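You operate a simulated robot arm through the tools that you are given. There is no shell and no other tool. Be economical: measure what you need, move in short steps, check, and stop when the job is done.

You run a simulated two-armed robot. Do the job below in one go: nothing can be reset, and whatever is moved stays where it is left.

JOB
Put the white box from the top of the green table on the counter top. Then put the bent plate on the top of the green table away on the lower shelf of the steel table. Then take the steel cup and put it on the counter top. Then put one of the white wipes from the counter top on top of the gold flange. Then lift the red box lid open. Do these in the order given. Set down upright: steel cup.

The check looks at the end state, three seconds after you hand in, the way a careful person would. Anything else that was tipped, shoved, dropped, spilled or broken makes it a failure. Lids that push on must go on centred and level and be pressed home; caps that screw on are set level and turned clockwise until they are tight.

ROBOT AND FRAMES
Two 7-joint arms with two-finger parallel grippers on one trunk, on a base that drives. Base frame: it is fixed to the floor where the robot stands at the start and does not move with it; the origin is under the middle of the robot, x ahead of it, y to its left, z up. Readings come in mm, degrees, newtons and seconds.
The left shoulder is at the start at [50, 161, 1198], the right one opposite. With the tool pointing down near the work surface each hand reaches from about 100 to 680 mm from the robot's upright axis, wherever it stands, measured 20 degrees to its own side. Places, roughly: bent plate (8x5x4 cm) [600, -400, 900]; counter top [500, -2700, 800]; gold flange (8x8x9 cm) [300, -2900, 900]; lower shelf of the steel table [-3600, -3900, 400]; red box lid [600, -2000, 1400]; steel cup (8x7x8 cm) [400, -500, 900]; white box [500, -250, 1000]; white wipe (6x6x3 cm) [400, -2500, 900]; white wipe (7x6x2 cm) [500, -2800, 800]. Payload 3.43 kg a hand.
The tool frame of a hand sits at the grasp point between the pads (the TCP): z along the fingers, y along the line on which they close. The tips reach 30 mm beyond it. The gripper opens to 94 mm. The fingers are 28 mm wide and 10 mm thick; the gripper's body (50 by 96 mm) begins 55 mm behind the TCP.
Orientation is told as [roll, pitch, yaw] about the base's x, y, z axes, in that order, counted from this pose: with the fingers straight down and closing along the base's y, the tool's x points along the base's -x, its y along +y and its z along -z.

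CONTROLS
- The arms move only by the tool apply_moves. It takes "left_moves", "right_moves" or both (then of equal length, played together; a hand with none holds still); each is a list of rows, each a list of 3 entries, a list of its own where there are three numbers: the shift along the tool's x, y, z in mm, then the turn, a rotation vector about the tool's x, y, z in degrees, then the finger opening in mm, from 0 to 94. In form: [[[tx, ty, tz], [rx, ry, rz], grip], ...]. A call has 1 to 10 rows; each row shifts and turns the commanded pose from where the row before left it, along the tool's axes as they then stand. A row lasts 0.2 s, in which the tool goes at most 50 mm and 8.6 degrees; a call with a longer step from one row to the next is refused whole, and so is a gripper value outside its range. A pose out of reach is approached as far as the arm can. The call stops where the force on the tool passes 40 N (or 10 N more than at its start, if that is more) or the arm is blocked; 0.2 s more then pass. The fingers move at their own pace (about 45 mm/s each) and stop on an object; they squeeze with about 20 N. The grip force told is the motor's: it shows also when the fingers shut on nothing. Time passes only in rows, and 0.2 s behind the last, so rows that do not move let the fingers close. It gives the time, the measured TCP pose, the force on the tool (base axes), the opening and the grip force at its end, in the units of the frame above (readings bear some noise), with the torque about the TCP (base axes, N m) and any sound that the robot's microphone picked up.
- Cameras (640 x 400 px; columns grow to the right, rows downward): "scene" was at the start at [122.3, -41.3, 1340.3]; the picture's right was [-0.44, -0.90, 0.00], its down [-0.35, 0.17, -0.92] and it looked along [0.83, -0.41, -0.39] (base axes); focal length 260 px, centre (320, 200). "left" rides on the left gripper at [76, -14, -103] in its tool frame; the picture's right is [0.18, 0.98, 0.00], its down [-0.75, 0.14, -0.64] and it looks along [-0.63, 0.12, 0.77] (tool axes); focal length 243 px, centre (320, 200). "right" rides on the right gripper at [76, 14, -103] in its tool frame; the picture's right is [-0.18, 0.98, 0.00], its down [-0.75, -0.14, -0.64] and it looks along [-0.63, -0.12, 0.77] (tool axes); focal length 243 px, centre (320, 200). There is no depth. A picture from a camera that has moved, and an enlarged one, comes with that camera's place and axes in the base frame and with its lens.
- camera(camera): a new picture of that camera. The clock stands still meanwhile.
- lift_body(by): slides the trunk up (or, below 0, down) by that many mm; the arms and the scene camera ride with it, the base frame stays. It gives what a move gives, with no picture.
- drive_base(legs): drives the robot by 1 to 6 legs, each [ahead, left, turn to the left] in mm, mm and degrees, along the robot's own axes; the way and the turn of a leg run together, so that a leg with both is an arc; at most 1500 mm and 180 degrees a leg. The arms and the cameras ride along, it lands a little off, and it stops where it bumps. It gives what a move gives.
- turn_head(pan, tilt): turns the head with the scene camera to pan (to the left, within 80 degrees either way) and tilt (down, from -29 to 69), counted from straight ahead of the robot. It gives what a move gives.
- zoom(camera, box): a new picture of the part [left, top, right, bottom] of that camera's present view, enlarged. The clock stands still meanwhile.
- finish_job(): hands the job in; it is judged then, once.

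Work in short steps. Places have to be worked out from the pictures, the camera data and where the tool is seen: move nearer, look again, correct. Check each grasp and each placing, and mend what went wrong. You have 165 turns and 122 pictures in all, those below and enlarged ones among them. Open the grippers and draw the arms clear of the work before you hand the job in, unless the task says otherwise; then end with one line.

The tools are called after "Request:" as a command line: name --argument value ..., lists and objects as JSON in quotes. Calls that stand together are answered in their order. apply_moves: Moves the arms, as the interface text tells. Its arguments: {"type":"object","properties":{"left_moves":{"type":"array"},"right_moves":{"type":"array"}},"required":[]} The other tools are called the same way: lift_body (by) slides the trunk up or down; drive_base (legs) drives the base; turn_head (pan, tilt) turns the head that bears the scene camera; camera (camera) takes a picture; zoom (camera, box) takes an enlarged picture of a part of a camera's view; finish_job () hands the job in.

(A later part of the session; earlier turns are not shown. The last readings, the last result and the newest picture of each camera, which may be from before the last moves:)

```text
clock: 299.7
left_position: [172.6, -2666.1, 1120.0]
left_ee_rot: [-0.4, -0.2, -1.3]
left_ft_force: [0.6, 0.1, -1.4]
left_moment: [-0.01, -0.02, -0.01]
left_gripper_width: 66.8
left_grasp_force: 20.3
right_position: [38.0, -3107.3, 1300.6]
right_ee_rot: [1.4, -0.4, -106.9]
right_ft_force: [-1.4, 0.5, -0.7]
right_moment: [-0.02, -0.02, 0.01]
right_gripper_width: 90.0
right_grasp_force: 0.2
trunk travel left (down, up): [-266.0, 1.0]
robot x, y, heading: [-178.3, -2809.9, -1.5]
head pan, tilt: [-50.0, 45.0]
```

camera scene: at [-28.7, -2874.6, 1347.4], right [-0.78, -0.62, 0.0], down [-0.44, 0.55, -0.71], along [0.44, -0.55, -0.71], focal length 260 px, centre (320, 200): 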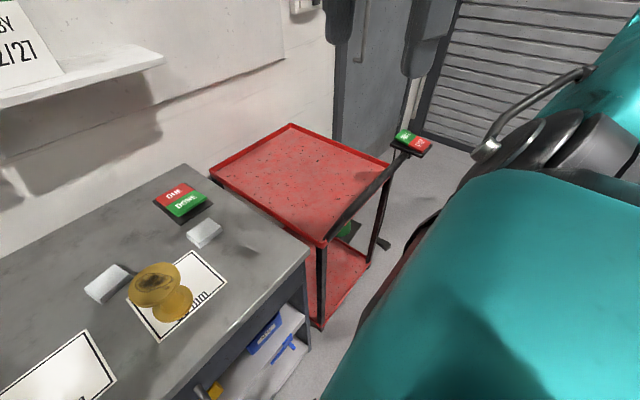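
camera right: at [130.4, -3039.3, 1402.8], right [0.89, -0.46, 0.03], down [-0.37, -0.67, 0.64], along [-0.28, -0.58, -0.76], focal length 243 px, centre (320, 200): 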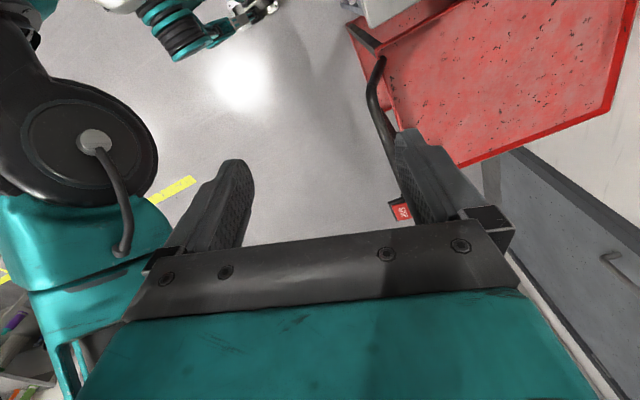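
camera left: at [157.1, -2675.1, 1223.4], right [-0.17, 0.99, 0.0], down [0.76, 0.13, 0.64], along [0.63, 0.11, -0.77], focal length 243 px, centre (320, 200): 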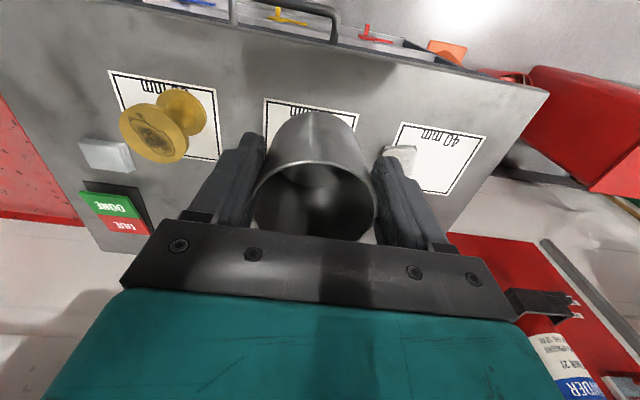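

Free again. I turn right here first, then approach.

Request:
drive_base --legs '[[0, 0, -18.5], [50, 19, 0]]'

Request:
turn_head --pan 38 --tilt 38

Request:
camera --camera "scene"

```text
clock: 301.8
left_position: [252.6, -2784.3, 1118.4]
left_ee_rot: [-0.2, -0.1, -19.6]
left_ft_force: [0.5, 0.4, -1.1]
left_moment: [0.03, 0.0, 0.0]
left_gripper_width: 66.9
left_grasp_force: 19.6
right_position: [-17.7, -3159.8, 1300.2]
right_ee_rot: [1.5, -0.4, -125.4]
right_ft_force: [-1.0, -0.3, -0.5]
right_moment: [0.0, -0.04, -0.02]
right_gripper_width: 90.1
right_grasp_force: 0.1
trunk travel left (down, up): [-266.0, 1.0]
robot x, y, heading: [-124.2, -2803.7, -19.9]
head pan, tilt: [-50.0, 45.0]
stopped in leg 2: the robot was blocked; the commanded pose is now the measured one
```

```text
clock: 303.4
left_position: [253.3, -2784.6, 1118.0]
left_ee_rot: [-0.3, 0.0, -19.8]
left_ft_force: [0.5, -0.3, -0.7]
left_moment: [0.01, 0.02, -0.02]
left_gripper_width: 66.6
left_grasp_force: 19.9
right_position: [-15.4, -3160.8, 1299.1]
right_ee_rot: [1.3, -0.4, -125.4]
right_ft_force: [-0.6, -0.4, 0.3]
right_moment: [0.0, 0.01, 0.03]
right_gripper_width: 90.1
right_grasp_force: 0.0
trunk travel left (down, up): [-266.0, 1.0]
robot x, y, heading: [-126.6, -2806.9, -20.0]
head pan, tilt: [38.0, 38.0]
```

```text
43 pictures are left
camera scene: at [-6.2, -2794.7, 1357.6], right [0.31, -0.95, 0.0], down [-0.59, -0.19, -0.79], along [0.75, 0.24, -0.62], focal length 260 px, centre (320, 200)
```

scene: 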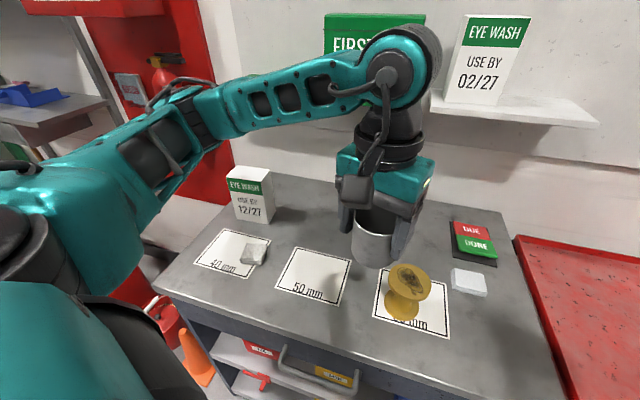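

I move the cup over the free spot at about [475,−2620] behind the sheets and lower partway.

Request:
apply_moves --left_moves '[[[-22, 32.7, 0], [0, 0, 0], 40], [[-22, 32.7, 0], [0, 0, 0], 40], [[-22, 32.7, 0], [0, 0, 0], 40], [[-22, 32.7, 0], [0, 0, 0], 40], [[-22, 32.7, 0], [0, 0, 0], 40], [[-22, 32.7, 0], [0, 0, 0], 40], [[-22, 32.7, 0], [0, 0, 0], 40], [[0, 0, 40], [0, 0, 0], 40], [[0, 0, 40], [0, 0, 0], 40], [[0, 0, 40], [0, 0, 0], 40]]'

Request:
camera --camera "scene"

Request:
camera --camera "left"

```text
clock: 305.6
left_position: [474.7, -2621.9, 997.6]
left_ee_rot: [-0.3, 0.0, -19.7]
left_ft_force: [0.1, -0.1, -0.3]
left_moment: [0.0, 0.02, 0.02]
left_gripper_width: 66.4
left_grasp_force: 20.5
right_position: [-14.3, -3158.7, 1300.2]
right_ee_rot: [1.4, -0.5, -125.4]
right_ft_force: [-0.3, 0.0, -0.5]
right_moment: [-0.01, -0.02, 0.02]
right_gripper_width: 89.9
right_grasp_force: 0.0
trunk travel left (down, up): [-266.0, 1.0]
robot x, y, heading: [-124.3, -2808.9, -20.3]
head pan, tilt: [38.0, 38.0]
```

```text
42 pictures are left
camera scene: at [-5.8, -2794.4, 1357.6], right [0.31, -0.95, 0.0], down [-0.59, -0.19, -0.79], along [0.75, 0.24, -0.62], focal length 260 px, centre (320, 200)
```

scene: 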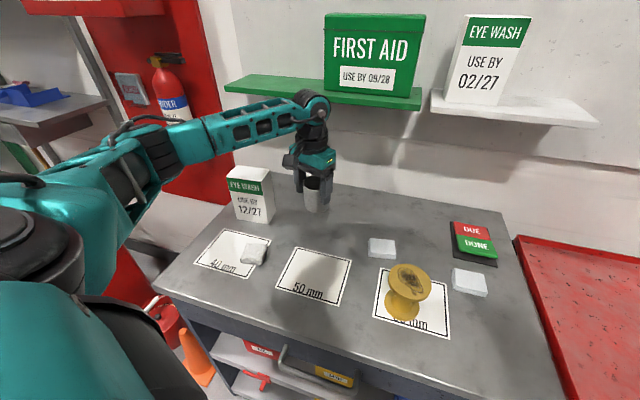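

```text
41 pictures are left
camera left: at [398.4, -2608.0, 1101.1], right [0.16, 0.99, -0.01], down [0.76, -0.12, 0.64], along [0.63, -0.11, -0.77], focal length 243 px, centre (320, 200)
```

left: 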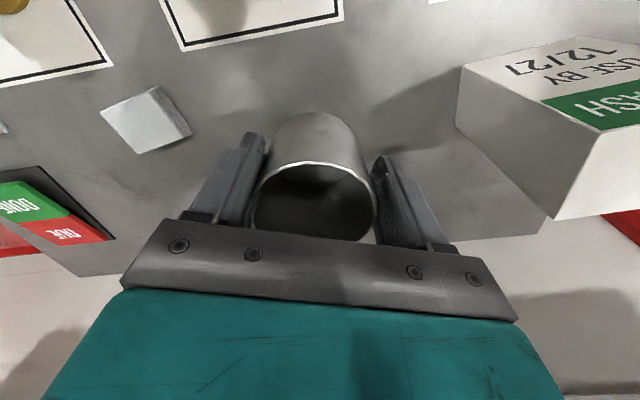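

The spot is clear. I lower to contact.

Request:
apply_moves --left_moves '[[[0, 0, 30], [0, 0, 0], 40], [[0, 0, 25], [0, 0, 0], 40], [[0, 0, 20], [0, 0, 0], 40], [[0, 0, 8], [0, 0, 0], 40], [[0, 0, 5], [0, 0, 0], 40], [[0, 0, 4], [0, 0, 0], 40], [[0, 0, 3], [0, 0, 0], 40], [[0, 0, 3], [0, 0, 0], 40], [[0, 0, 3], [0, 0, 0], 40], [[0, 0, 3], [0, 0, 0], 40]]'

Request:
zoom --camera "scene" --box '[220, 130, 420, 255]'

```text
clock: 307.8
left_position: [475.2, -2622.8, 895.8]
left_ee_rot: [-0.3, -0.3, -19.6]
left_ft_force: [3.4, 0.3, 16.9]
left_moment: [-0.04, -0.17, -0.19]
left_gripper_width: 65.8
left_grasp_force: 19.6
right_position: [-16.7, -3160.9, 1299.6]
right_ee_rot: [1.4, -0.4, -125.4]
right_ft_force: [0.2, -0.3, 1.1]
right_moment: [0.0, 0.03, -0.02]
right_gripper_width: 90.1
right_grasp_force: 0.0
trunk travel left (down, up): [-266.0, 1.0]
robot x, y, heading: [-124.5, -2806.5, -20.2]
head pan, tilt: [38.0, 38.0]
```

```text
3.20 times, centred on (320, 192) of scene
camera zoom: at [-7.7, -2795.2, 1357.9], right [0.31, -0.95, 0.0], down [-0.58, -0.19, -0.79], along [0.75, 0.24, -0.61], focal length 833 px, centre (320, 224)
```

zoom: 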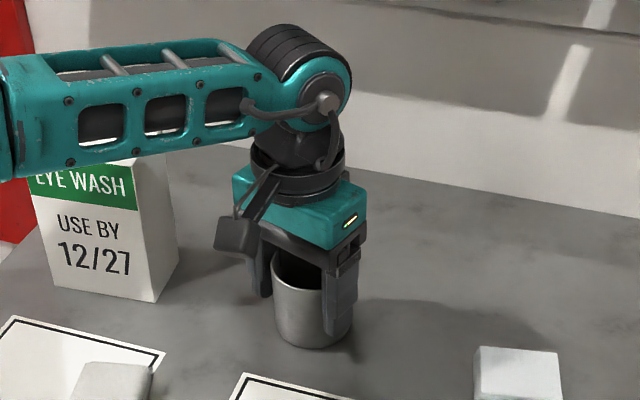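

Contact (17 N) and upright. I ease up, open, and rise.

Request:
apply_moves --left_moves '[[[0, 0, -1.5], [0, 0, 0], 66], [[0, 0, 0], [0, 0, 0], 76], [[0, 0, 0], [0, 0, 0], 86], [[0, 0, 0], [0, 0, 0], 94], [[0, 0, -15], [0, 0, 0], 94], [[0, 0, -25], [0, 0, 0], 94], [[0, 0, -35], [0, 0, 0], 94], [[0, 0, -45], [0, 0, 0], 94]]'

Request:
camera --camera "scene"

Request:
camera --camera "left"

```text
clock: 309.6
left_position: [472.6, -2623.9, 1015.3]
left_ee_rot: [-0.4, 0.0, -19.7]
left_ft_force: [-0.9, -0.6, 0.1]
left_moment: [0.03, -0.01, 0.01]
left_gripper_width: 94.2
left_grasp_force: 0.0
right_position: [-15.9, -3160.8, 1299.1]
right_ee_rot: [1.4, -0.4, -125.4]
right_ft_force: [-0.2, 0.0, 0.1]
right_moment: [0.05, -0.01, 0.0]
right_gripper_width: 90.1
right_grasp_force: 0.0
trunk travel left (down, up): [-266.0, 1.0]
robot x, y, heading: [-124.9, -2808.3, -19.9]
head pan, tilt: [38.0, 38.0]
```

```text
39 pictures are left
camera scene: at [-6.6, -2794.7, 1357.6], right [0.31, -0.95, 0.0], down [-0.59, -0.19, -0.79], along [0.75, 0.24, -0.62], focal length 260 px, centre (320, 200)
```

scene: 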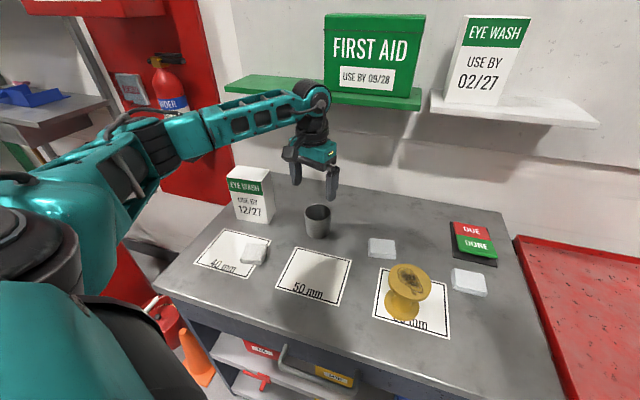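

```text
38 pictures are left
camera left: at [395.9, -2610.0, 1119.8], right [0.16, 0.99, 0.0], down [0.76, -0.12, 0.64], along [0.63, -0.1, -0.77], focal length 243 px, centre (320, 200)
```

left: 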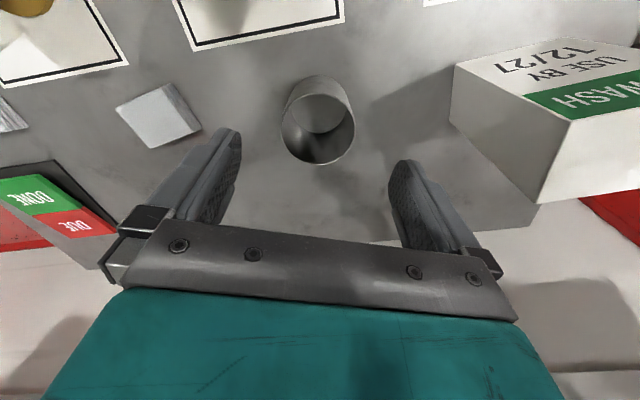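

The cup stands upright on the counter. Now the wipes: I zoom in to see shape and orientation.

Request:
zoom --camera "scene" --box '[180, 210, 500, 350]'

```text
2.00 times, centred on (340, 280) of scene
camera zoom: at [-6.6, -2794.7, 1357.6], right [0.31, -0.95, 0.0], down [-0.59, -0.19, -0.79], along [0.75, 0.24, -0.62], focal length 521 px, centre (280, 40)
```

zoom: 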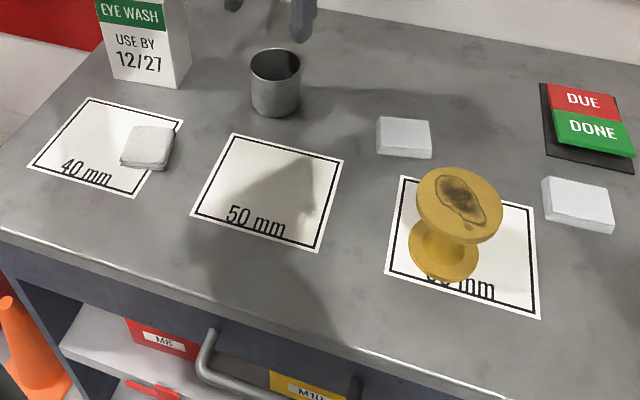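

I choose the clean wipe at about [463,−2808] (≈67×55 mm, yaw ≈9°). I turn the robot a bit more to the right for reach.

Request:
drive_base --legs '[[-20, 0, 0], [0, 0, -13]]'

```text
clock: 311.2
left_position: [481.3, -2759.3, 1014.7]
left_ee_rot: [-0.4, 0.0, -32.8]
left_ft_force: [-0.1, 0.6, 0.2]
left_moment: [-0.02, 0.0, 0.01]
left_gripper_width: 93.9
left_grasp_force: 0.0
right_position: [-116.8, -3169.0, 1298.9]
right_ee_rot: [1.3, -0.4, -138.6]
right_ft_force: [0.2, 0.0, -0.2]
right_moment: [0.02, 0.0, -0.01]
right_gripper_width: 90.1
right_grasp_force: 0.1
trunk travel left (down, up): [-266.0, 1.0]
robot x, y, heading: [-145.2, -2801.2, -33.3]
head pan, tilt: [38.0, 38.0]
```

I rotate the hand to yaw 9° and move above the wipe.

Request:
apply_moves --left_moves '[[[0, 0, 0], [0, 0, -8.4], 94], [[0, 0, 0], [0, 0, -8.4], 94], [[0, 0, 0], [0, 0, -8.4], 94], [[0, 0, 0], [0, 0, -8.4], 94], [[0, 0, 0], [0, 0, -8.2], 94], [[13, -23, 25], [0, 0, 0], 94], [[12.5, -22.6, 25], [0, 0, 0], 94], [[0, 0, 0], [0, 0, 0], 94]]'

Request:
camera --camera "left"

```text
clock: 313.0
left_position: [463.3, -2807.2, 966.8]
left_ee_rot: [-0.3, 0.2, 9.1]
left_ft_force: [0.1, -0.3, 1.1]
left_moment: [0.0, -0.01, 0.02]
left_gripper_width: 94.1
left_grasp_force: 0.0
right_position: [-117.6, -3169.8, 1298.7]
right_ee_rot: [1.4, -0.4, -138.5]
right_ft_force: [-0.7, 0.5, 0.4]
right_moment: [-0.01, -0.03, 0.0]
right_gripper_width: 89.6
right_grasp_force: 0.1
trunk travel left (down, up): [-266.0, 1.0]
robot x, y, heading: [-146.2, -2801.4, -33.1]
head pan, tilt: [38.0, 38.0]
```

```text
36 pictures are left
camera left: at [389.6, -2832.1, 1072.2], right [-0.34, 0.94, 0.0], down [0.72, 0.26, 0.64], along [0.6, 0.21, -0.77], focal length 243 px, centre (320, 200)
```

left: 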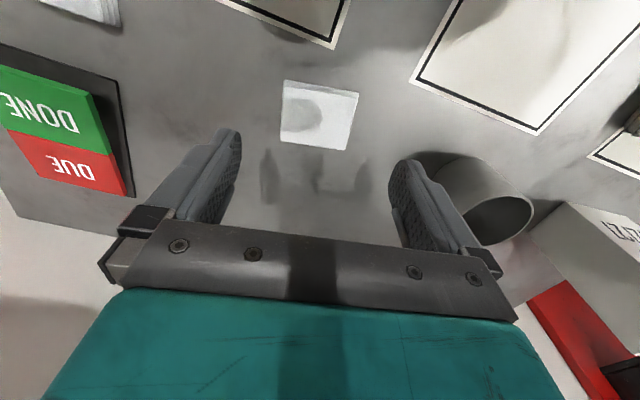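

Wipe centre is [468,−2807], yaw ≈11.5°. I correct, descend to z≈873 and close.

Request:
apply_moves --left_moves '[[[-4, 0, 20], [0, 0, -2.5], 94], [[0, 0, 25], [0, 0, 0], 94], [[0, 0, 25], [0, 0, 0], 94], [[0, 0, 12], [0, 0, 0], 94], [[0, 0, 6], [0, 0, 0], 94], [[0, 0, 4], [0, 0, 0], 94], [[0, 0, 0], [0, 0, 0], 94]]'

Request:
camera --camera "left"

```text
clock: 314.6
left_position: [466.6, -2806.1, 872.6]
left_ee_rot: [-0.3, 0.2, 11.5]
left_ft_force: [0.4, 0.2, 0.4]
left_moment: [-0.01, -0.01, 0.04]
left_gripper_width: 93.8
left_grasp_force: 0.0
right_position: [-116.5, -3168.5, 1299.0]
right_ee_rot: [1.3, -0.4, -138.6]
right_ft_force: [-0.1, -0.2, 0.4]
right_moment: [-0.02, 0.02, 0.01]
right_gripper_width: 89.9
right_grasp_force: 0.1
trunk travel left (down, up): [-266.0, 1.0]
robot x, y, heading: [-143.7, -2797.1, -33.1]
head pan, tilt: [38.0, 38.0]
```

```text
35 pictures are left
camera left: at [394.4, -2834.1, 978.1], right [-0.38, 0.93, 0.0], down [0.71, 0.29, 0.64], along [0.59, 0.24, -0.77], focal length 243 px, centre (320, 200)
```

left: 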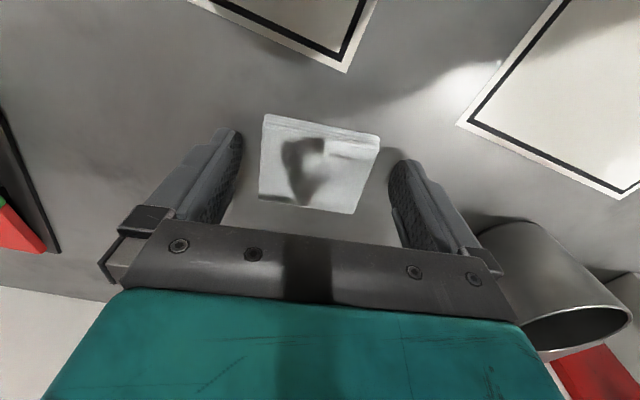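

Well centred. I go 4 mm lower and close.

Request:
apply_moves --left_moves '[[[0, 0, 3], [0, 0, 0], 94], [[0, 0, 1], [0, 0, 0], 80], [[0, 0, 0], [0, 0, 0], 60], [[0, 0, 0], [0, 0, 0], 45], [[0, 0, 0], [0, 0, 0], 45], [[0, 0, 0], [0, 0, 0], 45]]'

Request:
apply_moves --left_moves '[[[0, 0, -15], [0, 0, 0], 45], [[0, 0, -30], [0, 0, 0], 45], [[0, 0, -40], [0, 0, 0], 45], [[0, 0, -45], [0, 0, 0], 45], [[0, 0, 0], [0, 0, 0], 45]]'

Request:
camera --camera "left"

```text
clock: 316.0
left_position: [467.1, -2806.3, 869.7]
left_ee_rot: [-0.2, 0.1, 11.7]
left_ft_force: [-0.1, 9.5, 11.8]
left_moment: [0.72, -0.02, 0.04]
left_gripper_width: 66.8
left_grasp_force: 19.7
right_position: [-116.7, -3168.8, 1299.6]
right_ee_rot: [1.4, -0.4, -138.5]
right_ft_force: [0.0, -0.3, -0.4]
right_moment: [-0.01, -0.04, -0.04]
right_gripper_width: 90.1
right_grasp_force: 0.1
trunk travel left (down, up): [-266.0, 1.0]
robot x, y, heading: [-142.6, -2804.5, -33.2]
head pan, tilt: [38.0, 38.0]
```

```text
clock: 317.2
left_position: [466.4, -2805.0, 1001.7]
left_ee_rot: [-0.1, 0.2, 11.5]
left_ft_force: [-0.3, -0.3, 0.4]
left_moment: [0.01, -0.05, 0.01]
left_gripper_width: 67.2
left_grasp_force: 20.4
right_position: [-117.0, -3167.8, 1300.4]
right_ee_rot: [1.3, -0.4, -138.5]
right_ft_force: [1.1, 0.2, 0.9]
right_moment: [-0.03, 0.0, 0.0]
right_gripper_width: 90.1
right_grasp_force: 0.1
trunk travel left (down, up): [-266.0, 1.0]
robot x, y, heading: [-144.1, -2803.4, -33.2]
head pan, tilt: [38.0, 38.0]
```

```text
34 pictures are left
camera left: at [395.1, -2832.4, 1107.3], right [-0.38, 0.93, 0.0], down [0.71, 0.29, 0.64], along [0.59, 0.24, -0.77], focal length 243 px, centre (320, 200)
```

left: 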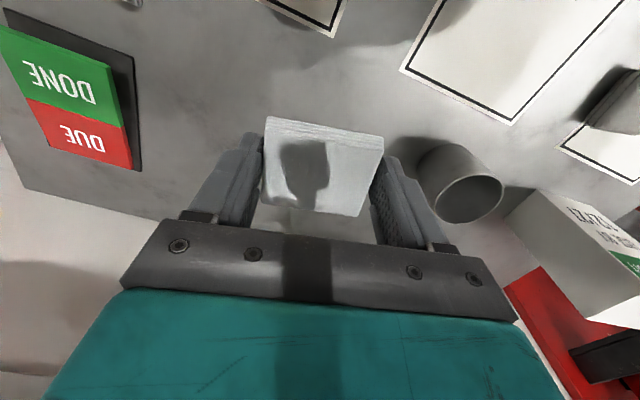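

The wipe is held. Three views put the flange top centre at about [325,−2866], z≈929. I carry the wipe over it.

Request:
apply_moves --left_moves '[[[0, 0, -15], [0, 0, 0], 45], [[30.2, -6.3, 0], [0, 0, 0], 45], [[30.2, -6.3, 0], [0, 0, 0], 45], [[30.2, -6.3, 0], [0, 0, 0], 45], [[30.2, -6.3, 0], [0, 0, 0], 45], [[30.2, -6.3, 0], [0, 0, 0], 45], [[0, 0, 0], [0, 0, 0], 45]]'

Request:
turn_head --pan 20 --tilt 45

Request:
camera --camera "scene"

Request:
camera --camera "left"

```text
clock: 318.8
left_position: [325.9, -2865.4, 1013.6]
left_ee_rot: [-0.2, 0.2, 11.4]
left_ft_force: [-0.2, 0.0, -0.2]
left_moment: [0.03, 0.0, 0.02]
left_gripper_width: 66.6
left_grasp_force: 20.4
right_position: [-116.8, -3167.6, 1300.3]
right_ee_rot: [1.3, -0.4, -138.6]
right_ft_force: [0.9, 0.4, -0.8]
right_moment: [-0.02, -0.02, 0.02]
right_gripper_width: 90.0
right_grasp_force: 0.0
trunk travel left (down, up): [-266.0, 1.0]
robot x, y, heading: [-146.6, -2799.5, -33.5]
head pan, tilt: [38.0, 38.0]
```

```text
clock: 319.6
left_position: [326.8, -2866.9, 1015.9]
left_ee_rot: [-0.2, 0.2, 11.5]
left_ft_force: [1.3, 0.4, -0.6]
left_moment: [-0.02, 0.04, 0.0]
left_gripper_width: 66.6
left_grasp_force: 19.5
right_position: [-116.5, -3169.1, 1299.9]
right_ee_rot: [1.3, -0.4, -138.5]
right_ft_force: [0.0, 1.3, 0.9]
right_moment: [-0.03, 0.02, 0.01]
right_gripper_width: 89.8
right_grasp_force: 0.2
trunk travel left (down, up): [-266.0, 1.0]
robot x, y, heading: [-144.7, -2798.3, -33.3]
head pan, tilt: [20.0, 45.0]
```

```text
33 pictures are left
camera scene: at [-31.7, -2840.9, 1347.4], right [-0.23, -0.97, 0.0], down [-0.69, 0.16, -0.71], along [0.69, -0.16, -0.71], focal length 260 px, centre (320, 200)
```

scene: 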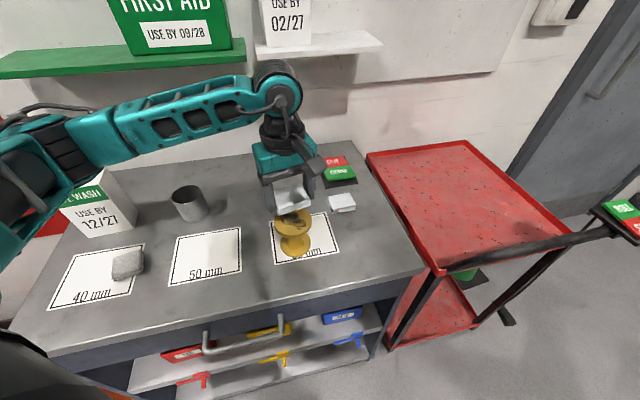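

```text
32 pictures are left
camera left: at [253.8, -2894.4, 1119.8], right [-0.38, 0.93, 0.0], down [0.71, 0.29, 0.64], along [0.59, 0.24, -0.77], focal length 243 px, centre (320, 200)
```

left: 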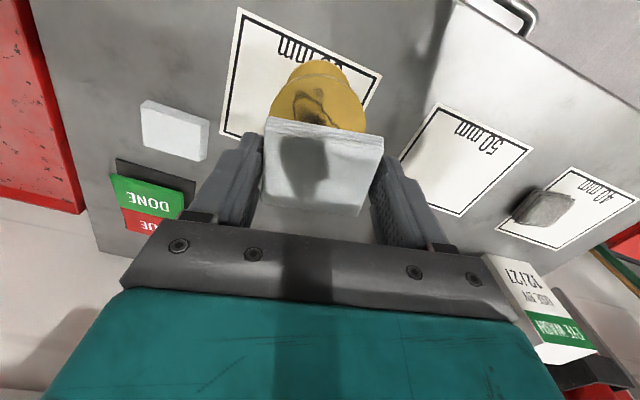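

All views agree that the flange is centred at [324,−2867] under the wipe. I lower to contact.

Request:
apply_moves --left_moves '[[[2, 0, 18], [0, 0, 0], 45], [[0, 0, 14], [0, 0, 0], 45], [[0, 0, 8], [0, 0, 0], 45], [[0, 0, 4], [0, 0, 0], 45], [[0, 0, 3], [0, 0, 0], 45], [[0, 0, 2], [0, 0, 0], 45], [[0, 0, 2], [0, 0, 0], 45], [[0, 0, 2], [0, 0, 0], 45], [[0, 0, 0], [0, 0, 0], 45]]'

Request:
zoom --camera "scene" --box '[220, 150, 380, 270]'

```text
clock: 321.6
left_position: [322.3, -2866.7, 963.2]
left_ee_rot: [-0.2, 0.3, 11.5]
left_ft_force: [0.5, 0.1, 0.4]
left_moment: [0.01, 0.06, -0.03]
left_gripper_width: 66.8
left_grasp_force: 19.9
right_position: [-116.6, -3169.4, 1299.9]
right_ee_rot: [1.3, -0.4, -138.6]
right_ft_force: [-0.7, -0.6, -0.4]
right_moment: [0.0, -0.02, 0.01]
right_gripper_width: 89.7
right_grasp_force: 0.0
trunk travel left (down, up): [-266.0, 1.0]
robot x, y, heading: [-142.1, -2798.9, -33.1]
head pan, tilt: [20.0, 45.0]
```

```text
3.33 times, centred on (300, 210) of scene
camera zoom: at [-31.7, -2841.1, 1347.4], right [-0.23, -0.97, 0.0], down [-0.69, 0.16, -0.71], along [0.69, -0.16, -0.71], focal length 868 px, centre (387, 167)
```

zoom: 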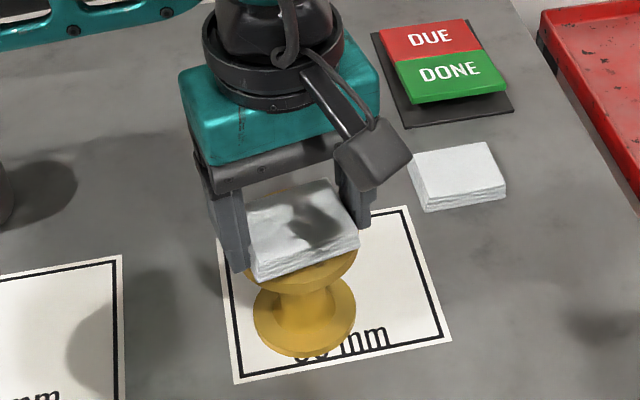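

Centred, just above the disc. I go down gently until touch.

Request:
apply_moves --left_moves '[[[0, 0, 2], [0, 0, 0], 45], [[0, 0, 2], [0, 0, 0], 45], [[0, 0, 2], [0, 0, 0], 45], [[0, 0, 1.5], [0, 0, 0], 45], [[0, 0, 0], [0, 0, 0], 45]]'

```text
clock: 322.8
left_position: [321.6, -2866.9, 958.1]
left_ee_rot: [-0.5, -0.2, 11.5]
left_ft_force: [1.8, 6.3, 38.1]
left_moment: [1.44, 0.08, -0.1]
left_gripper_width: 66.8
left_grasp_force: 19.9
right_position: [-119.4, -3167.8, 1300.5]
right_ee_rot: [1.5, -0.2, -138.5]
right_ft_force: [0.3, -0.1, -0.7]
right_moment: [-0.02, 0.01, 0.02]
right_gripper_width: 89.7
right_grasp_force: 0.1
trunk travel left (down, up): [-266.0, 1.0]
robot x, y, heading: [-145.0, -2800.6, -33.1]
head pan, tilt: [20.0, 45.0]
```

Contact (38 N). I raise 4 mm to unload, then open evenly and rise.

Request:
apply_moves --left_moves '[[[0, 0, -4.5], [0, 0, 0], 50], [[0, 0, 0], [0, 0, 0], 72], [[0, 0, 0], [0, 0, 0], 80], [[0, 0, 0], [0, 0, 0], 90], [[0, 0, 0], [0, 0, 0], 90], [[0, 0, -20], [0, 0, 0], 90], [[0, 0, -40], [0, 0, 0], 90], [[0, 0, -45], [0, 0, 0], 90]]'

Request:
zoom --camera "scene" --box '[220, 150, 380, 270]'

Request:
camera --camera "left"

```text
clock: 324.6
left_position: [321.6, -2866.1, 1063.8]
left_ee_rot: [-0.1, 0.2, 11.5]
left_ft_force: [-0.1, 0.3, -0.9]
left_moment: [-0.01, 0.0, -0.01]
left_gripper_width: 90.0
left_grasp_force: 0.1
right_position: [-116.8, -3167.6, 1299.7]
right_ee_rot: [1.4, -0.4, -138.4]
right_ft_force: [0.3, 0.2, -0.9]
right_moment: [0.04, 0.02, -0.01]
right_gripper_width: 90.3
right_grasp_force: 0.0
trunk travel left (down, up): [-266.0, 1.0]
robot x, y, heading: [-144.7, -2799.8, -33.2]
head pan, tilt: [20.0, 45.0]
```

```text
3.33 times, centred on (300, 210) of scene
camera zoom: at [-32.0, -2841.2, 1347.3], right [-0.23, -0.97, 0.0], down [-0.69, 0.16, -0.71], along [0.69, -0.16, -0.71], focal length 868 px, centre (387, 167)
```

zoom: 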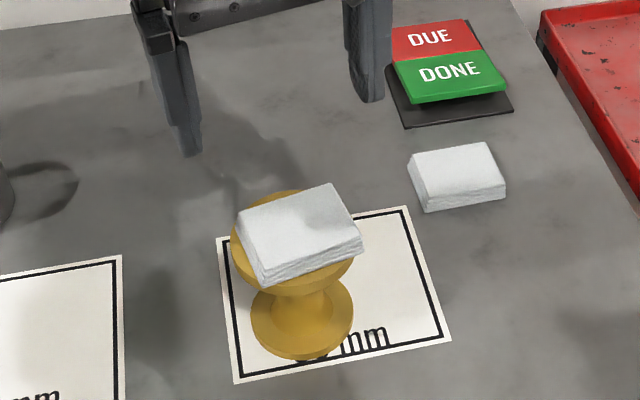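

```text
29 pictures are left
camera left: at [249.8, -2893.2, 1168.4], right [-0.38, 0.93, 0.0], down [0.71, 0.29, 0.64], along [0.59, 0.24, -0.77], focal length 243 px, centre (320, 200)
```

left: 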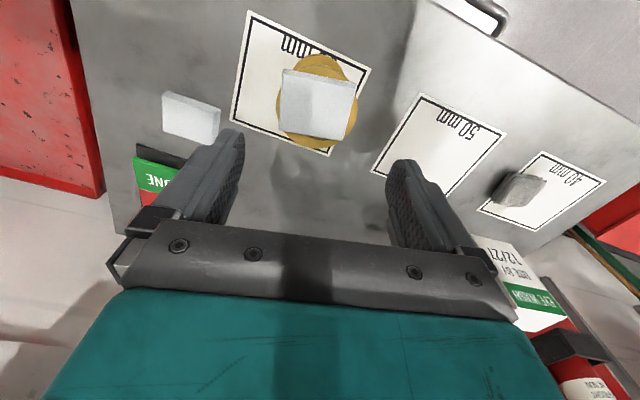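

The wipe lies centred on the flange. I raise and retract the arm, back off, and drive toward the red box at y≈−2000 to look at its lid.

Request:
apply_moves --left_moves '[[[0, 0, -40], [0, 0, 8.4], 90], [[20, 0, -40], [0, 0, 8.4], 90], [[35, 0, -20], [0, 0, 8.4], 90], [[35, 0, 0], [0, 0, 8.4], 90], [[30, 0, 0], [0, 0, 8.4], 90]]'

Request:
drive_base --legs '[[-200, 0, 0], [0, 0, 33.2], [0, 700, 0]]'

Request:
turn_head --pan 0 --tilt 0

Request:
camera --camera "scene"

```text
clock: 325.8
left_position: [206.6, -2845.1, 1166.4]
left_ee_rot: [-0.2, 0.0, -30.7]
left_ft_force: [-0.4, -0.7, -0.3]
left_moment: [0.02, 0.0, -0.04]
left_gripper_width: 89.7
left_grasp_force: 0.1
right_position: [-116.4, -3169.1, 1298.4]
right_ee_rot: [1.5, -0.3, -138.5]
right_ft_force: [-1.0, -0.9, -0.2]
right_moment: [-0.01, -0.03, 0.0]
right_gripper_width: 89.9
right_grasp_force: 0.0
trunk travel left (down, up): [-266.0, 1.0]
robot x, y, heading: [-141.8, -2800.8, -33.1]
head pan, tilt: [20.0, 45.0]
```

```text
clock: 335.2
left_position: [13.1, -1836.8, 1166.9]
left_ee_rot: [-0.3, 0.1, 1.9]
left_ft_force: [0.4, -0.4, 0.3]
left_moment: [-0.02, 0.0, 0.0]
left_gripper_width: 90.0
left_grasp_force: 0.0
right_position: [-86.2, -2285.0, 1298.3]
right_ee_rot: [1.3, -0.4, -106.1]
right_ft_force: [-0.3, -0.3, -0.6]
right_moment: [0.04, 0.01, 0.0]
right_gripper_width: 89.9
right_grasp_force: 0.0
trunk travel left (down, up): [-266.0, 1.0]
robot x, y, heading: [-308.4, -1985.6, -0.6]
head pan, tilt: [20.0, 45.0]
```

```text
clock: 336.3
left_position: [14.0, -1837.5, 1165.3]
left_ee_rot: [-0.3, 0.0, 1.8]
left_ft_force: [0.2, 0.2, 0.0]
left_moment: [-0.05, 0.0, 0.0]
left_gripper_width: 89.9
left_grasp_force: 0.2
right_position: [-87.1, -2284.0, 1299.1]
right_ee_rot: [1.3, -0.4, -106.0]
right_ft_force: [-0.1, -0.3, 0.1]
right_moment: [0.01, 0.0, 0.0]
right_gripper_width: 90.3
right_grasp_force: 0.1
trunk travel left (down, up): [-266.0, 1.0]
robot x, y, heading: [-309.5, -1984.1, -0.8]
head pan, tilt: [0.0, 0.0]
```

```text
28 pictures are left
camera scene: at [-177.6, -1989.4, 1418.2], right [-0.01, -1.0, 0.0], down [0.0, 0.0, -1.0], along [1.0, -0.01, 0.0], focal length 260 px, centre (320, 200)
```

scene: 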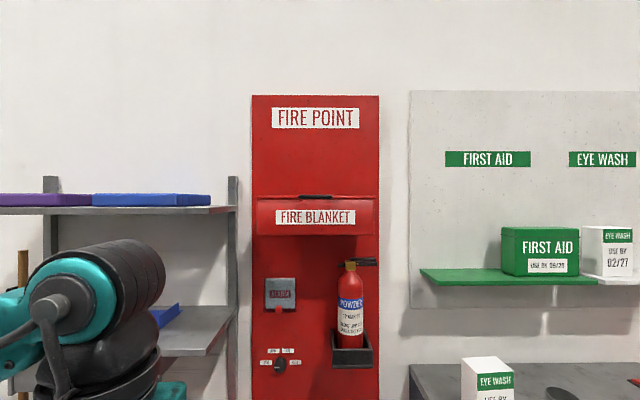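

The "FIRE BLANKET" box is on the red panel. I zoom in on it.

Request:
zoom --camera "scene" --box '[240, 170, 400, 270]'

```text
4.00 times, centred on (320, 220) of scene
camera zoom: at [-177.6, -1989.4, 1418.2], right [-0.01, -1.0, 0.0], down [0.0, 0.0, -1.0], along [1.0, -0.01, 0.0], focal length 1041 px, centre (320, 120)
```

zoom: 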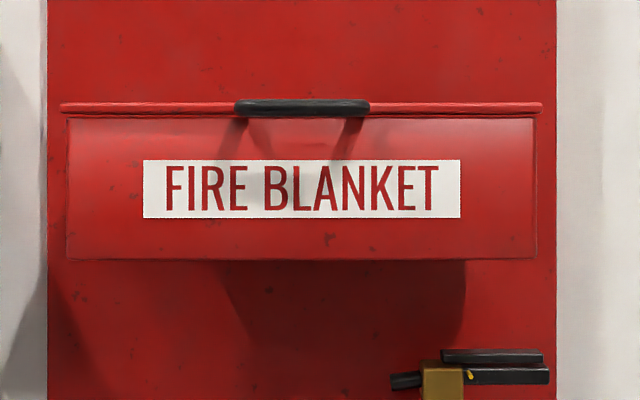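

The lid (z≈1426, front edge x≈449, handle centred at y≈−1985) hinges at the wall, x≈740. To reach far enough I bring the left shoulder forward by turning right about 45° near [-100,−2045].

Request:
drive_base --legs '[[205, -60, 0], [0, 0, -44]]'

Request:
apply_moves --left_moves '[[[0, 0, -30], [0, 0, -8.5], 20], [[0, 0, -30], [0, 0, -8.5], 0], [[0, 0, -30], [0, 0, -8.5], 0], [[0, 0, -30], [0, 0, -8.5], 0], [[0, 0, -30], [0, 0, -8.5], 0]]'

Request:
apply_moves --left_moves '[[[0, 0, 0], [0, -8.6, 0], 0], [[0, 0, 0], [0, -8.6, 0], 0], [[0, 0, 0], [0, -8.6, 0], 0], [[0, 0, 0], [0, -8.6, 0], 0], [[0, 0, 0], [0, -8.6, 0], 0], [[0, 0, 0], [0, -8.6, 0], 0], [[0, 0, 0], [0, -8.6, 0], 0], [[0, 0, 0], [0, -8.6, 0], 0], [[0, 0, 0], [0, -8.6, 0], 0], [[0, 0, 0], [0, -8.6, 0], 0]]'

Request:
turn_head --pan 44 --tilt 0

Request:
camera --camera "scene"

```text
clock: 340.0
left_position: [233.4, -2168.5, 1166.2]
left_ee_rot: [-0.2, 0.0, -42.8]
left_ft_force: [0.2, 0.3, -0.6]
left_moment: [-0.01, 0.01, 0.02]
left_gripper_width: 90.1
left_grasp_force: 0.0
right_position: [-150.7, -2416.7, 1300.1]
right_ee_rot: [1.3, -0.3, -150.7]
right_ft_force: [1.2, -0.3, 0.5]
right_moment: [0.03, -0.03, 0.02]
right_gripper_width: 90.1
right_grasp_force: 0.1
trunk travel left (down, up): [-266.0, 1.0]
robot x, y, heading: [-101.6, -2048.4, -45.3]
head pan, tilt: [0.0, 0.0]
```

```text
clock: 341.2
left_position: [234.6, -2166.7, 1315.8]
left_ee_rot: [-0.2, 0.2, 0.0]
left_ft_force: [-0.1, 0.2, 1.5]
left_moment: [-0.02, 0.0, 0.0]
left_gripper_width: 0.1
left_grasp_force: 12.6
right_position: [-150.9, -2415.2, 1299.5]
right_ee_rot: [1.3, -0.4, -150.7]
right_ft_force: [0.1, 0.4, 0.3]
right_moment: [0.0, -0.06, 0.02]
right_gripper_width: 90.1
right_grasp_force: 0.1
trunk travel left (down, up): [-266.0, 1.0]
robot x, y, heading: [-100.6, -2051.8, -45.3]
head pan, tilt: [0.0, 0.0]
```

```text
clock: 343.4
left_position: [235.0, -2168.0, 1316.3]
left_ee_rot: [-3.2, -85.9, 3.0]
left_ft_force: [-0.6, 0.2, 0.1]
left_moment: [-0.02, -0.04, -0.03]
left_gripper_width: 0.0
left_grasp_force: 20.2
right_position: [-151.0, -2416.0, 1300.0]
right_ee_rot: [1.2, -0.4, -150.7]
right_ft_force: [0.9, 0.3, 0.2]
right_moment: [-0.03, 0.01, 0.02]
right_gripper_width: 90.1
right_grasp_force: 0.1
trunk travel left (down, up): [-266.0, 1.0]
robot x, y, heading: [-100.0, -2054.2, -45.4]
head pan, tilt: [0.0, 0.0]
```

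```text
clock: 344.5
left_position: [234.8, -2166.8, 1316.1]
left_ee_rot: [-3.1, -85.7, 2.8]
left_ft_force: [-0.3, 0.0, -0.2]
left_moment: [0.01, -0.01, 0.02]
left_gripper_width: 0.0
left_grasp_force: 19.8
right_position: [-151.7, -2417.5, 1300.2]
right_ee_rot: [1.3, -0.4, -150.7]
right_ft_force: [-0.8, -0.1, -0.6]
right_moment: [-0.02, 0.04, 0.01]
right_gripper_width: 90.0
right_grasp_force: 0.0
trunk travel left (down, up): [-266.0, 1.0]
robot x, y, heading: [-95.3, -2051.3, -45.1]
head pan, tilt: [44.0, 0.0]
```

```text
26 pictures are left
camera scene: at [17.8, -2081.7, 1418.3], right [-0.03, -1.0, 0.0], down [0.0, 0.0, -1.0], along [1.0, -0.03, 0.0], focal length 260 px, centre (320, 200)
```

scene: 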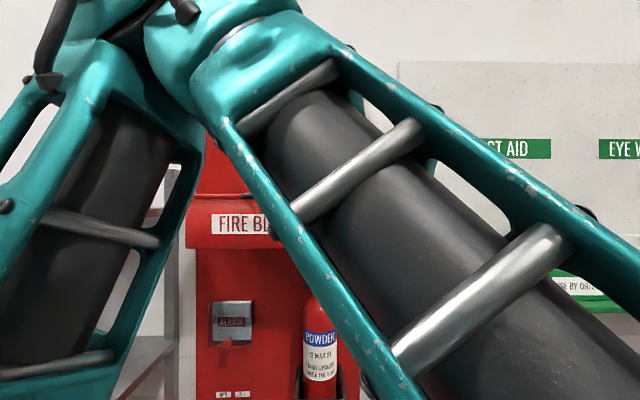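

The arm blocks the head camera, so I use the left wrist camera, which looks forward and up. First I move the hand sideways in front of the handle, staying low and back.

Request:
apply_moves --left_moves '[[[0, 35, 0], [0, 0, 0], 0], [[0, 35, 0], [0, 0, 0], 0], [[0, 35, 0], [0, 0, 0], 0], [[0, 35, 0], [0, 0, 0], 0], [[0, 35, 0], [0, -4, 0], 0], [[0, 0, 0], [0, 0, 0], 0]]'

Request:
camera --camera "left"

Request:
camera --camera "scene"

```text
clock: 345.9
left_position: [220.5, -2120.4, 1330.3]
left_ee_rot: [-48.8, -89.6, 48.7]
left_ft_force: [-0.3, -0.3, 0.4]
left_moment: [0.0, -0.02, -0.01]
left_gripper_width: 0.0
left_grasp_force: 19.8
left hand out of reach, approached as far as the arm can: row 2, 3, 4, 5
right_position: [-150.5, -2416.3, 1300.2]
right_ee_rot: [1.4, -0.5, -150.7]
right_ft_force: [0.2, 0.9, 0.9]
right_moment: [0.0, 0.02, 0.0]
right_gripper_width: 89.9
right_grasp_force: 0.0
trunk travel left (down, up): [-266.0, 1.0]
robot x, y, heading: [-101.6, -2049.3, -45.4]
head pan, tilt: [44.0, 0.0]
```

```text
25 pictures are left
camera left: at [116.4, -2133.9, 1256.7], right [0.0, 0.98, -0.19], down [-0.64, 0.15, 0.76], along [0.77, 0.12, 0.63], focal length 243 px, centre (320, 200)
```

left: 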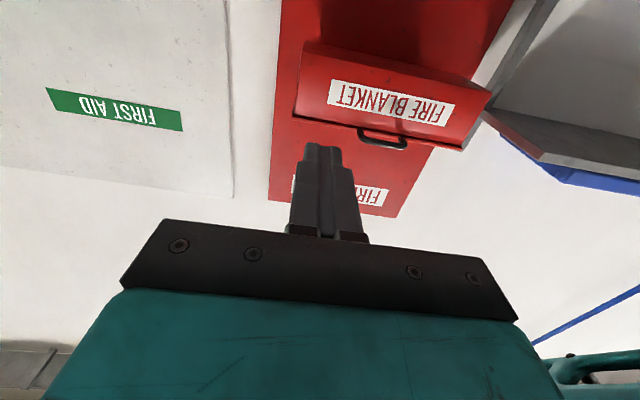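

```text
24 pictures are left
camera scene: at [18.2, -2081.2, 1418.3], right [-0.02, -1.0, 0.0], down [0.0, 0.0, -1.0], along [1.0, -0.02, 0.0], focal length 260 px, centre (320, 200)
```

scene: 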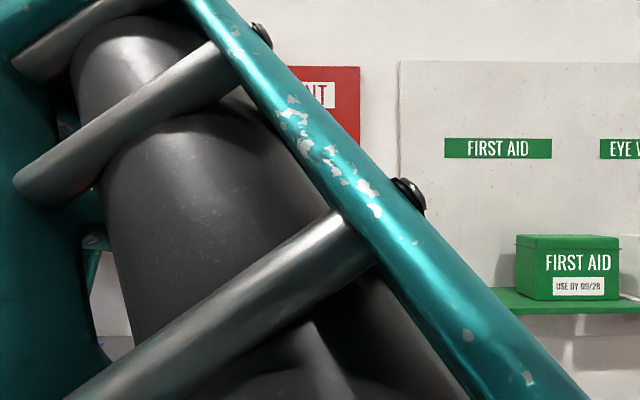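

The wrist view refines it: the handle is a bail at x≈497, z≈1427, y≈−1988, and the box front is at x≈540. I go forward first, then left, to a point in front of and slightly below the handle.

Request:
apply_moves --left_moves '[[[0, 0, 40], [0, 0, 0], 0], [[0, 0, 40], [0, 0, 0], 0], [[0, 0, 40], [0, 0, 0], 0], [[-16, 33, 8], [0, 0, 0], 0], [[-16, 33, 8], [0, 0, 0], 0], [[-16, 33, 8], [0, 0, 0], 0], [[-16, 33, 8], [0, 0, 0], 0], [[0, 0, 0], [0, 0, 0], 0]]'

Request:
camera --camera "left"

```text
clock: 347.7
left_position: [391.2, -2023.6, 1418.9]
left_ee_rot: [-54.3, -89.8, 54.1]
left_ft_force: [0.3, -0.2, -0.3]
left_moment: [0.0, -0.02, 0.03]
left_gripper_width: 0.0
left_grasp_force: 20.3
left hand out of reach, approached as far as the arm can: row 1, 4, 5, 6, 7
right_position: [-151.3, -2417.4, 1299.6]
right_ee_rot: [1.2, -0.4, -150.7]
right_ft_force: [-0.2, -0.8, -0.6]
right_moment: [0.04, -0.02, -0.02]
right_gripper_width: 89.8
right_grasp_force: 0.0
trunk travel left (down, up): [-266.0, 1.0]
robot x, y, heading: [-101.0, -2053.1, -45.6]
head pan, tilt: [44.0, 0.0]
```

```text
23 pictures are left
camera left: at [288.5, -2037.3, 1344.4], right [0.0, 0.98, -0.19], down [-0.64, 0.15, 0.75], along [0.77, 0.12, 0.63], focal length 243 px, centre (320, 200)
```

left: 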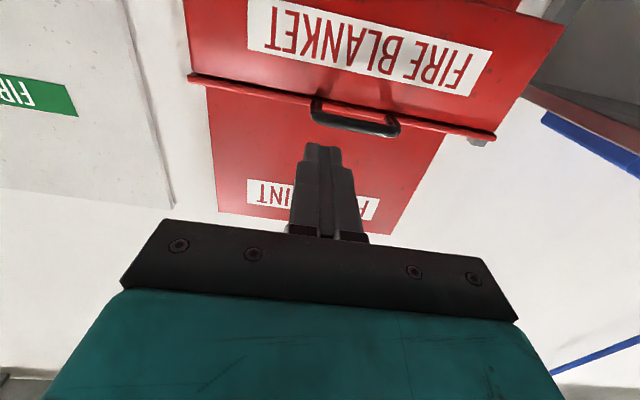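

The hand reached its lateral limit at y −2024. I lower it 20 mm and shift the base about 35 mm in +y instead.

Request:
apply_moves --left_moves '[[[20, 0, 0], [0, 0, 0], 0], [[0, 0, 0], [0, 0, 0], 0]]'

Request:
drive_base --legs '[[-25, 25, 0]]'

Request:
camera --camera "left"

```text
clock: 348.3
left_position: [397.2, -2027.8, 1404.5]
left_ee_rot: [-46.0, -89.7, 45.8]
left_ft_force: [-0.7, 0.9, -0.4]
left_moment: [0.03, -0.03, 0.0]
left_gripper_width: 0.1
left_grasp_force: 19.4
left hand out of reach, approached as far as the arm can: row 1
right_position: [-151.0, -2416.9, 1298.1]
right_ee_rot: [1.5, -0.4, -150.8]
right_ft_force: [-0.2, 0.5, 0.2]
right_moment: [0.0, 0.0, 0.01]
right_gripper_width: 89.7
right_grasp_force: 0.0
trunk travel left (down, up): [-266.0, 1.0]
robot x, y, heading: [-98.2, -2051.8, -45.1]
head pan, tilt: [44.0, 0.0]
```

```text
clock: 349.2
left_position: [397.0, -1992.3, 1404.4]
left_ee_rot: [-49.7, -89.5, 49.5]
left_ft_force: [0.3, 0.1, -0.6]
left_moment: [0.03, -0.01, -0.02]
left_gripper_width: 0.2
left_grasp_force: 20.2
right_position: [-150.9, -2380.3, 1298.7]
right_ee_rot: [1.5, -0.5, -150.7]
right_ft_force: [-0.2, 1.2, 0.1]
right_moment: [0.0, 0.02, 0.0]
right_gripper_width: 90.0
right_grasp_force: 0.0
trunk travel left (down, up): [-266.0, 1.0]
robot x, y, heading: [-99.1, -2018.2, -45.3]
head pan, tilt: [44.0, 0.0]
```

```text
22 pictures are left
camera left: at [294.3, -2005.5, 1330.6], right [0.0, 0.98, -0.19], down [-0.64, 0.15, 0.76], along [0.77, 0.12, 0.63], focal length 243 px, centre (320, 200)
```

left: 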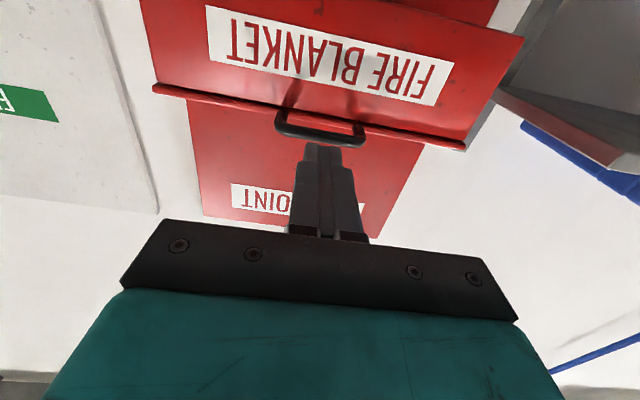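

Aligned with the handle centre. I slide the closed fingers forward under the bar (tips to x≈522), stopping on force.

Request:
apply_moves --left_moves '[[[2, 0, 30], [0, 0, 0], 0], [[2, 1, 30], [0, 0, 0], 0], [[1, 1, 20], [0, 0, 0], 0], [[0, 0, 15], [0, 0, 0], 0], [[0, 0, 0], [0, 0, 0], 0]]'

Request:
camera --camera "left"

```text
clock: 350.4
left_position: [493.4, -1992.1, 1398.4]
left_ee_rot: [-44.2, -89.7, 43.9]
left_ft_force: [-0.8, 0.0, -0.4]
left_moment: [0.02, 0.01, -0.02]
left_gripper_width: 0.1
left_grasp_force: 19.7
right_position: [-151.0, -2382.0, 1299.6]
right_ee_rot: [1.3, -0.4, -150.8]
right_ft_force: [0.1, 0.4, -0.3]
right_moment: [-0.04, 0.02, 0.02]
right_gripper_width: 89.8
right_grasp_force: 0.1
trunk travel left (down, up): [-266.0, 1.0]
robot x, y, heading: [-99.0, -2014.7, -45.5]
head pan, tilt: [44.0, 0.0]
```

```text
21 pictures are left
camera left: at [389.8, -2005.2, 1324.7], right [0.0, 0.98, -0.19], down [-0.64, 0.15, 0.76], along [0.77, 0.12, 0.63], focal length 243 px, centre (320, 200)
```

left: 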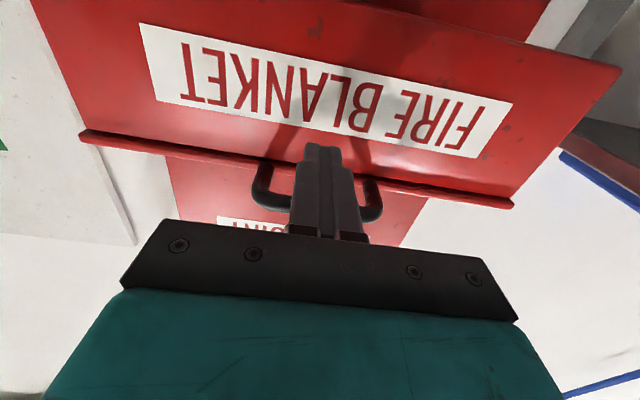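

Fingers are under the handle with no contact. I lift along the lid's arc to about 30°.

Request:
apply_moves --left_moves '[[[-10, 0, 0], [0, 0, 0], 0], [[-20, 0, 2], [0, 0, 0], 0], [[-22, 0, 3], [0, 0, 0], 0], [[-22, 0, 4], [0, 0, 0], 0], [[-29, 0, 11], [0, 0, 0], 0], [[-29, 0, 13], [0, 0, 0], 0], [[0, 0, 0], [0, 0, 0], 0]]'

Request:
camera --camera "left"

```text
clock: 352.1
left_position: [524.7, -1991.8, 1531.1]
left_ee_rot: [-64.2, -89.7, 64.1]
left_ft_force: [0.0, 0.3, 0.5]
left_moment: [0.01, 0.02, -0.01]
left_gripper_width: 0.0
left_grasp_force: 20.3
right_position: [-149.9, -2382.4, 1300.8]
right_ee_rot: [1.3, -0.4, -150.6]
right_ft_force: [-0.1, -0.9, -0.3]
right_moment: [0.01, 0.02, 0.02]
right_gripper_width: 90.0
right_grasp_force: 0.0
trunk travel left (down, up): [-266.0, 1.0]
robot x, y, heading: [-102.7, -2017.1, -45.4]
head pan, tilt: [44.0, 0.0]
```

```text
20 pictures are left
camera left: at [422.3, -2004.5, 1457.2], right [0.0, 0.98, -0.19], down [-0.64, 0.15, 0.75], along [0.77, 0.12, 0.63], focal length 243 px, centre (320, 200)
```

left: 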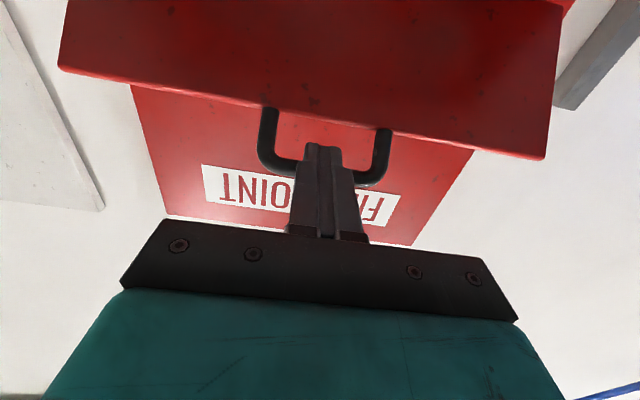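

The lid is opening (about 33°), with almost no load. I continue along the arc to about 65°.

Request:
apply_moves --left_moves '[[[-26, 0, 20], [0, 0, 0], 0], [[-24, 0, 22], [0, 0, 0], 0], [[-18, 0, 24], [0, 0, 0], 0], [[-15, 0, 25], [0, 0, 0], 0], [[0, 0, 0], [0, 0, 0], 0]]'

Request:
camera --camera "left"

```text
clock: 353.2
left_position: [619.4, -1991.8, 1613.9]
left_ee_rot: [-47.2, -89.8, 47.1]
left_ft_force: [-0.2, 0.1, 0.3]
left_moment: [0.0, -0.02, 0.01]
left_gripper_width: 0.0
left_grasp_force: 19.6
right_position: [-151.3, -2381.0, 1299.5]
right_ee_rot: [1.4, -0.5, -150.8]
right_ft_force: [0.0, 0.1, 0.1]
right_moment: [0.0, 0.03, 0.0]
right_gripper_width: 90.3
right_grasp_force: 0.1
trunk travel left (down, up): [-266.0, 1.0]
robot x, y, heading: [-99.1, -2012.2, -45.4]
head pan, tilt: [44.0, 0.0]
```

```text
19 pictures are left
camera left: at [516.3, -2005.0, 1540.2], right [0.0, 0.98, -0.19], down [-0.64, 0.15, 0.76], along [0.77, 0.12, 0.63], focal length 243 px, centre (320, 200)
```

left: 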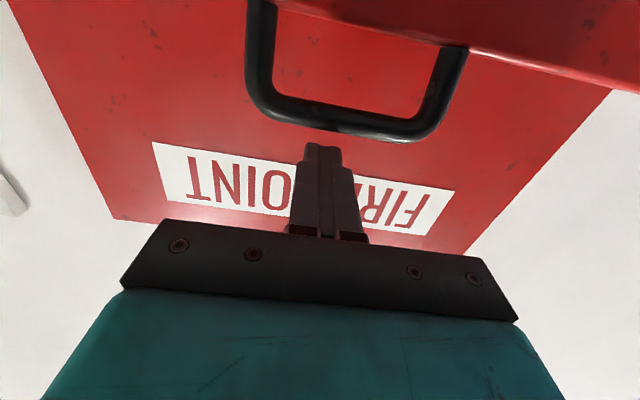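

The bar slipped past the fingertip; the lid stays by itself at roughly 38°, with its underside facing me. I withdraw, drop to z≈1530, and then push the underside forward toward the wall.

Request:
apply_moves --left_moves '[[[0, 0, -36], [0, 0, 0], 0], [[0, 0, -36], [0, 0, 0], 0], [[0, 0, -36], [0, 0, 0], 0], [[0, 0, -40], [0, 0, 0], 0], [[42, 0, 0], [0, 0, 0], 0], [[42, 0, 0], [0, 0, 0], 0], [[0, 0, 0], [0, 0, 0], 0]]'

Request:
camera --camera "left"

```text
clock: 354.9
left_position: [469.0, -1992.1, 1529.5]
left_ee_rot: [-41.1, -89.7, 41.0]
left_ft_force: [0.0, -0.1, 0.0]
left_moment: [0.01, -0.02, 0.01]
left_gripper_width: 0.0
left_grasp_force: 19.9
right_position: [-151.7, -2381.8, 1300.6]
right_ee_rot: [1.3, -0.4, -150.6]
right_ft_force: [0.9, 0.2, 0.4]
right_moment: [0.0, 0.0, -0.02]
right_gripper_width: 89.8
right_grasp_force: 0.0
trunk travel left (down, up): [-266.0, 1.0]
robot x, y, heading: [-97.4, -2014.1, -45.4]
head pan, tilt: [44.0, 0.0]
```

```text
18 pictures are left
camera left: at [365.3, -2005.9, 1455.3], right [0.0, 0.98, -0.19], down [-0.64, 0.15, 0.76], along [0.77, 0.12, 0.63], focal length 243 px, centre (320, 200)
```

left: 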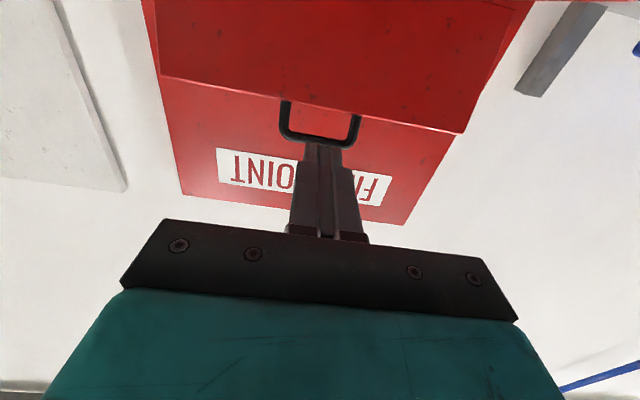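

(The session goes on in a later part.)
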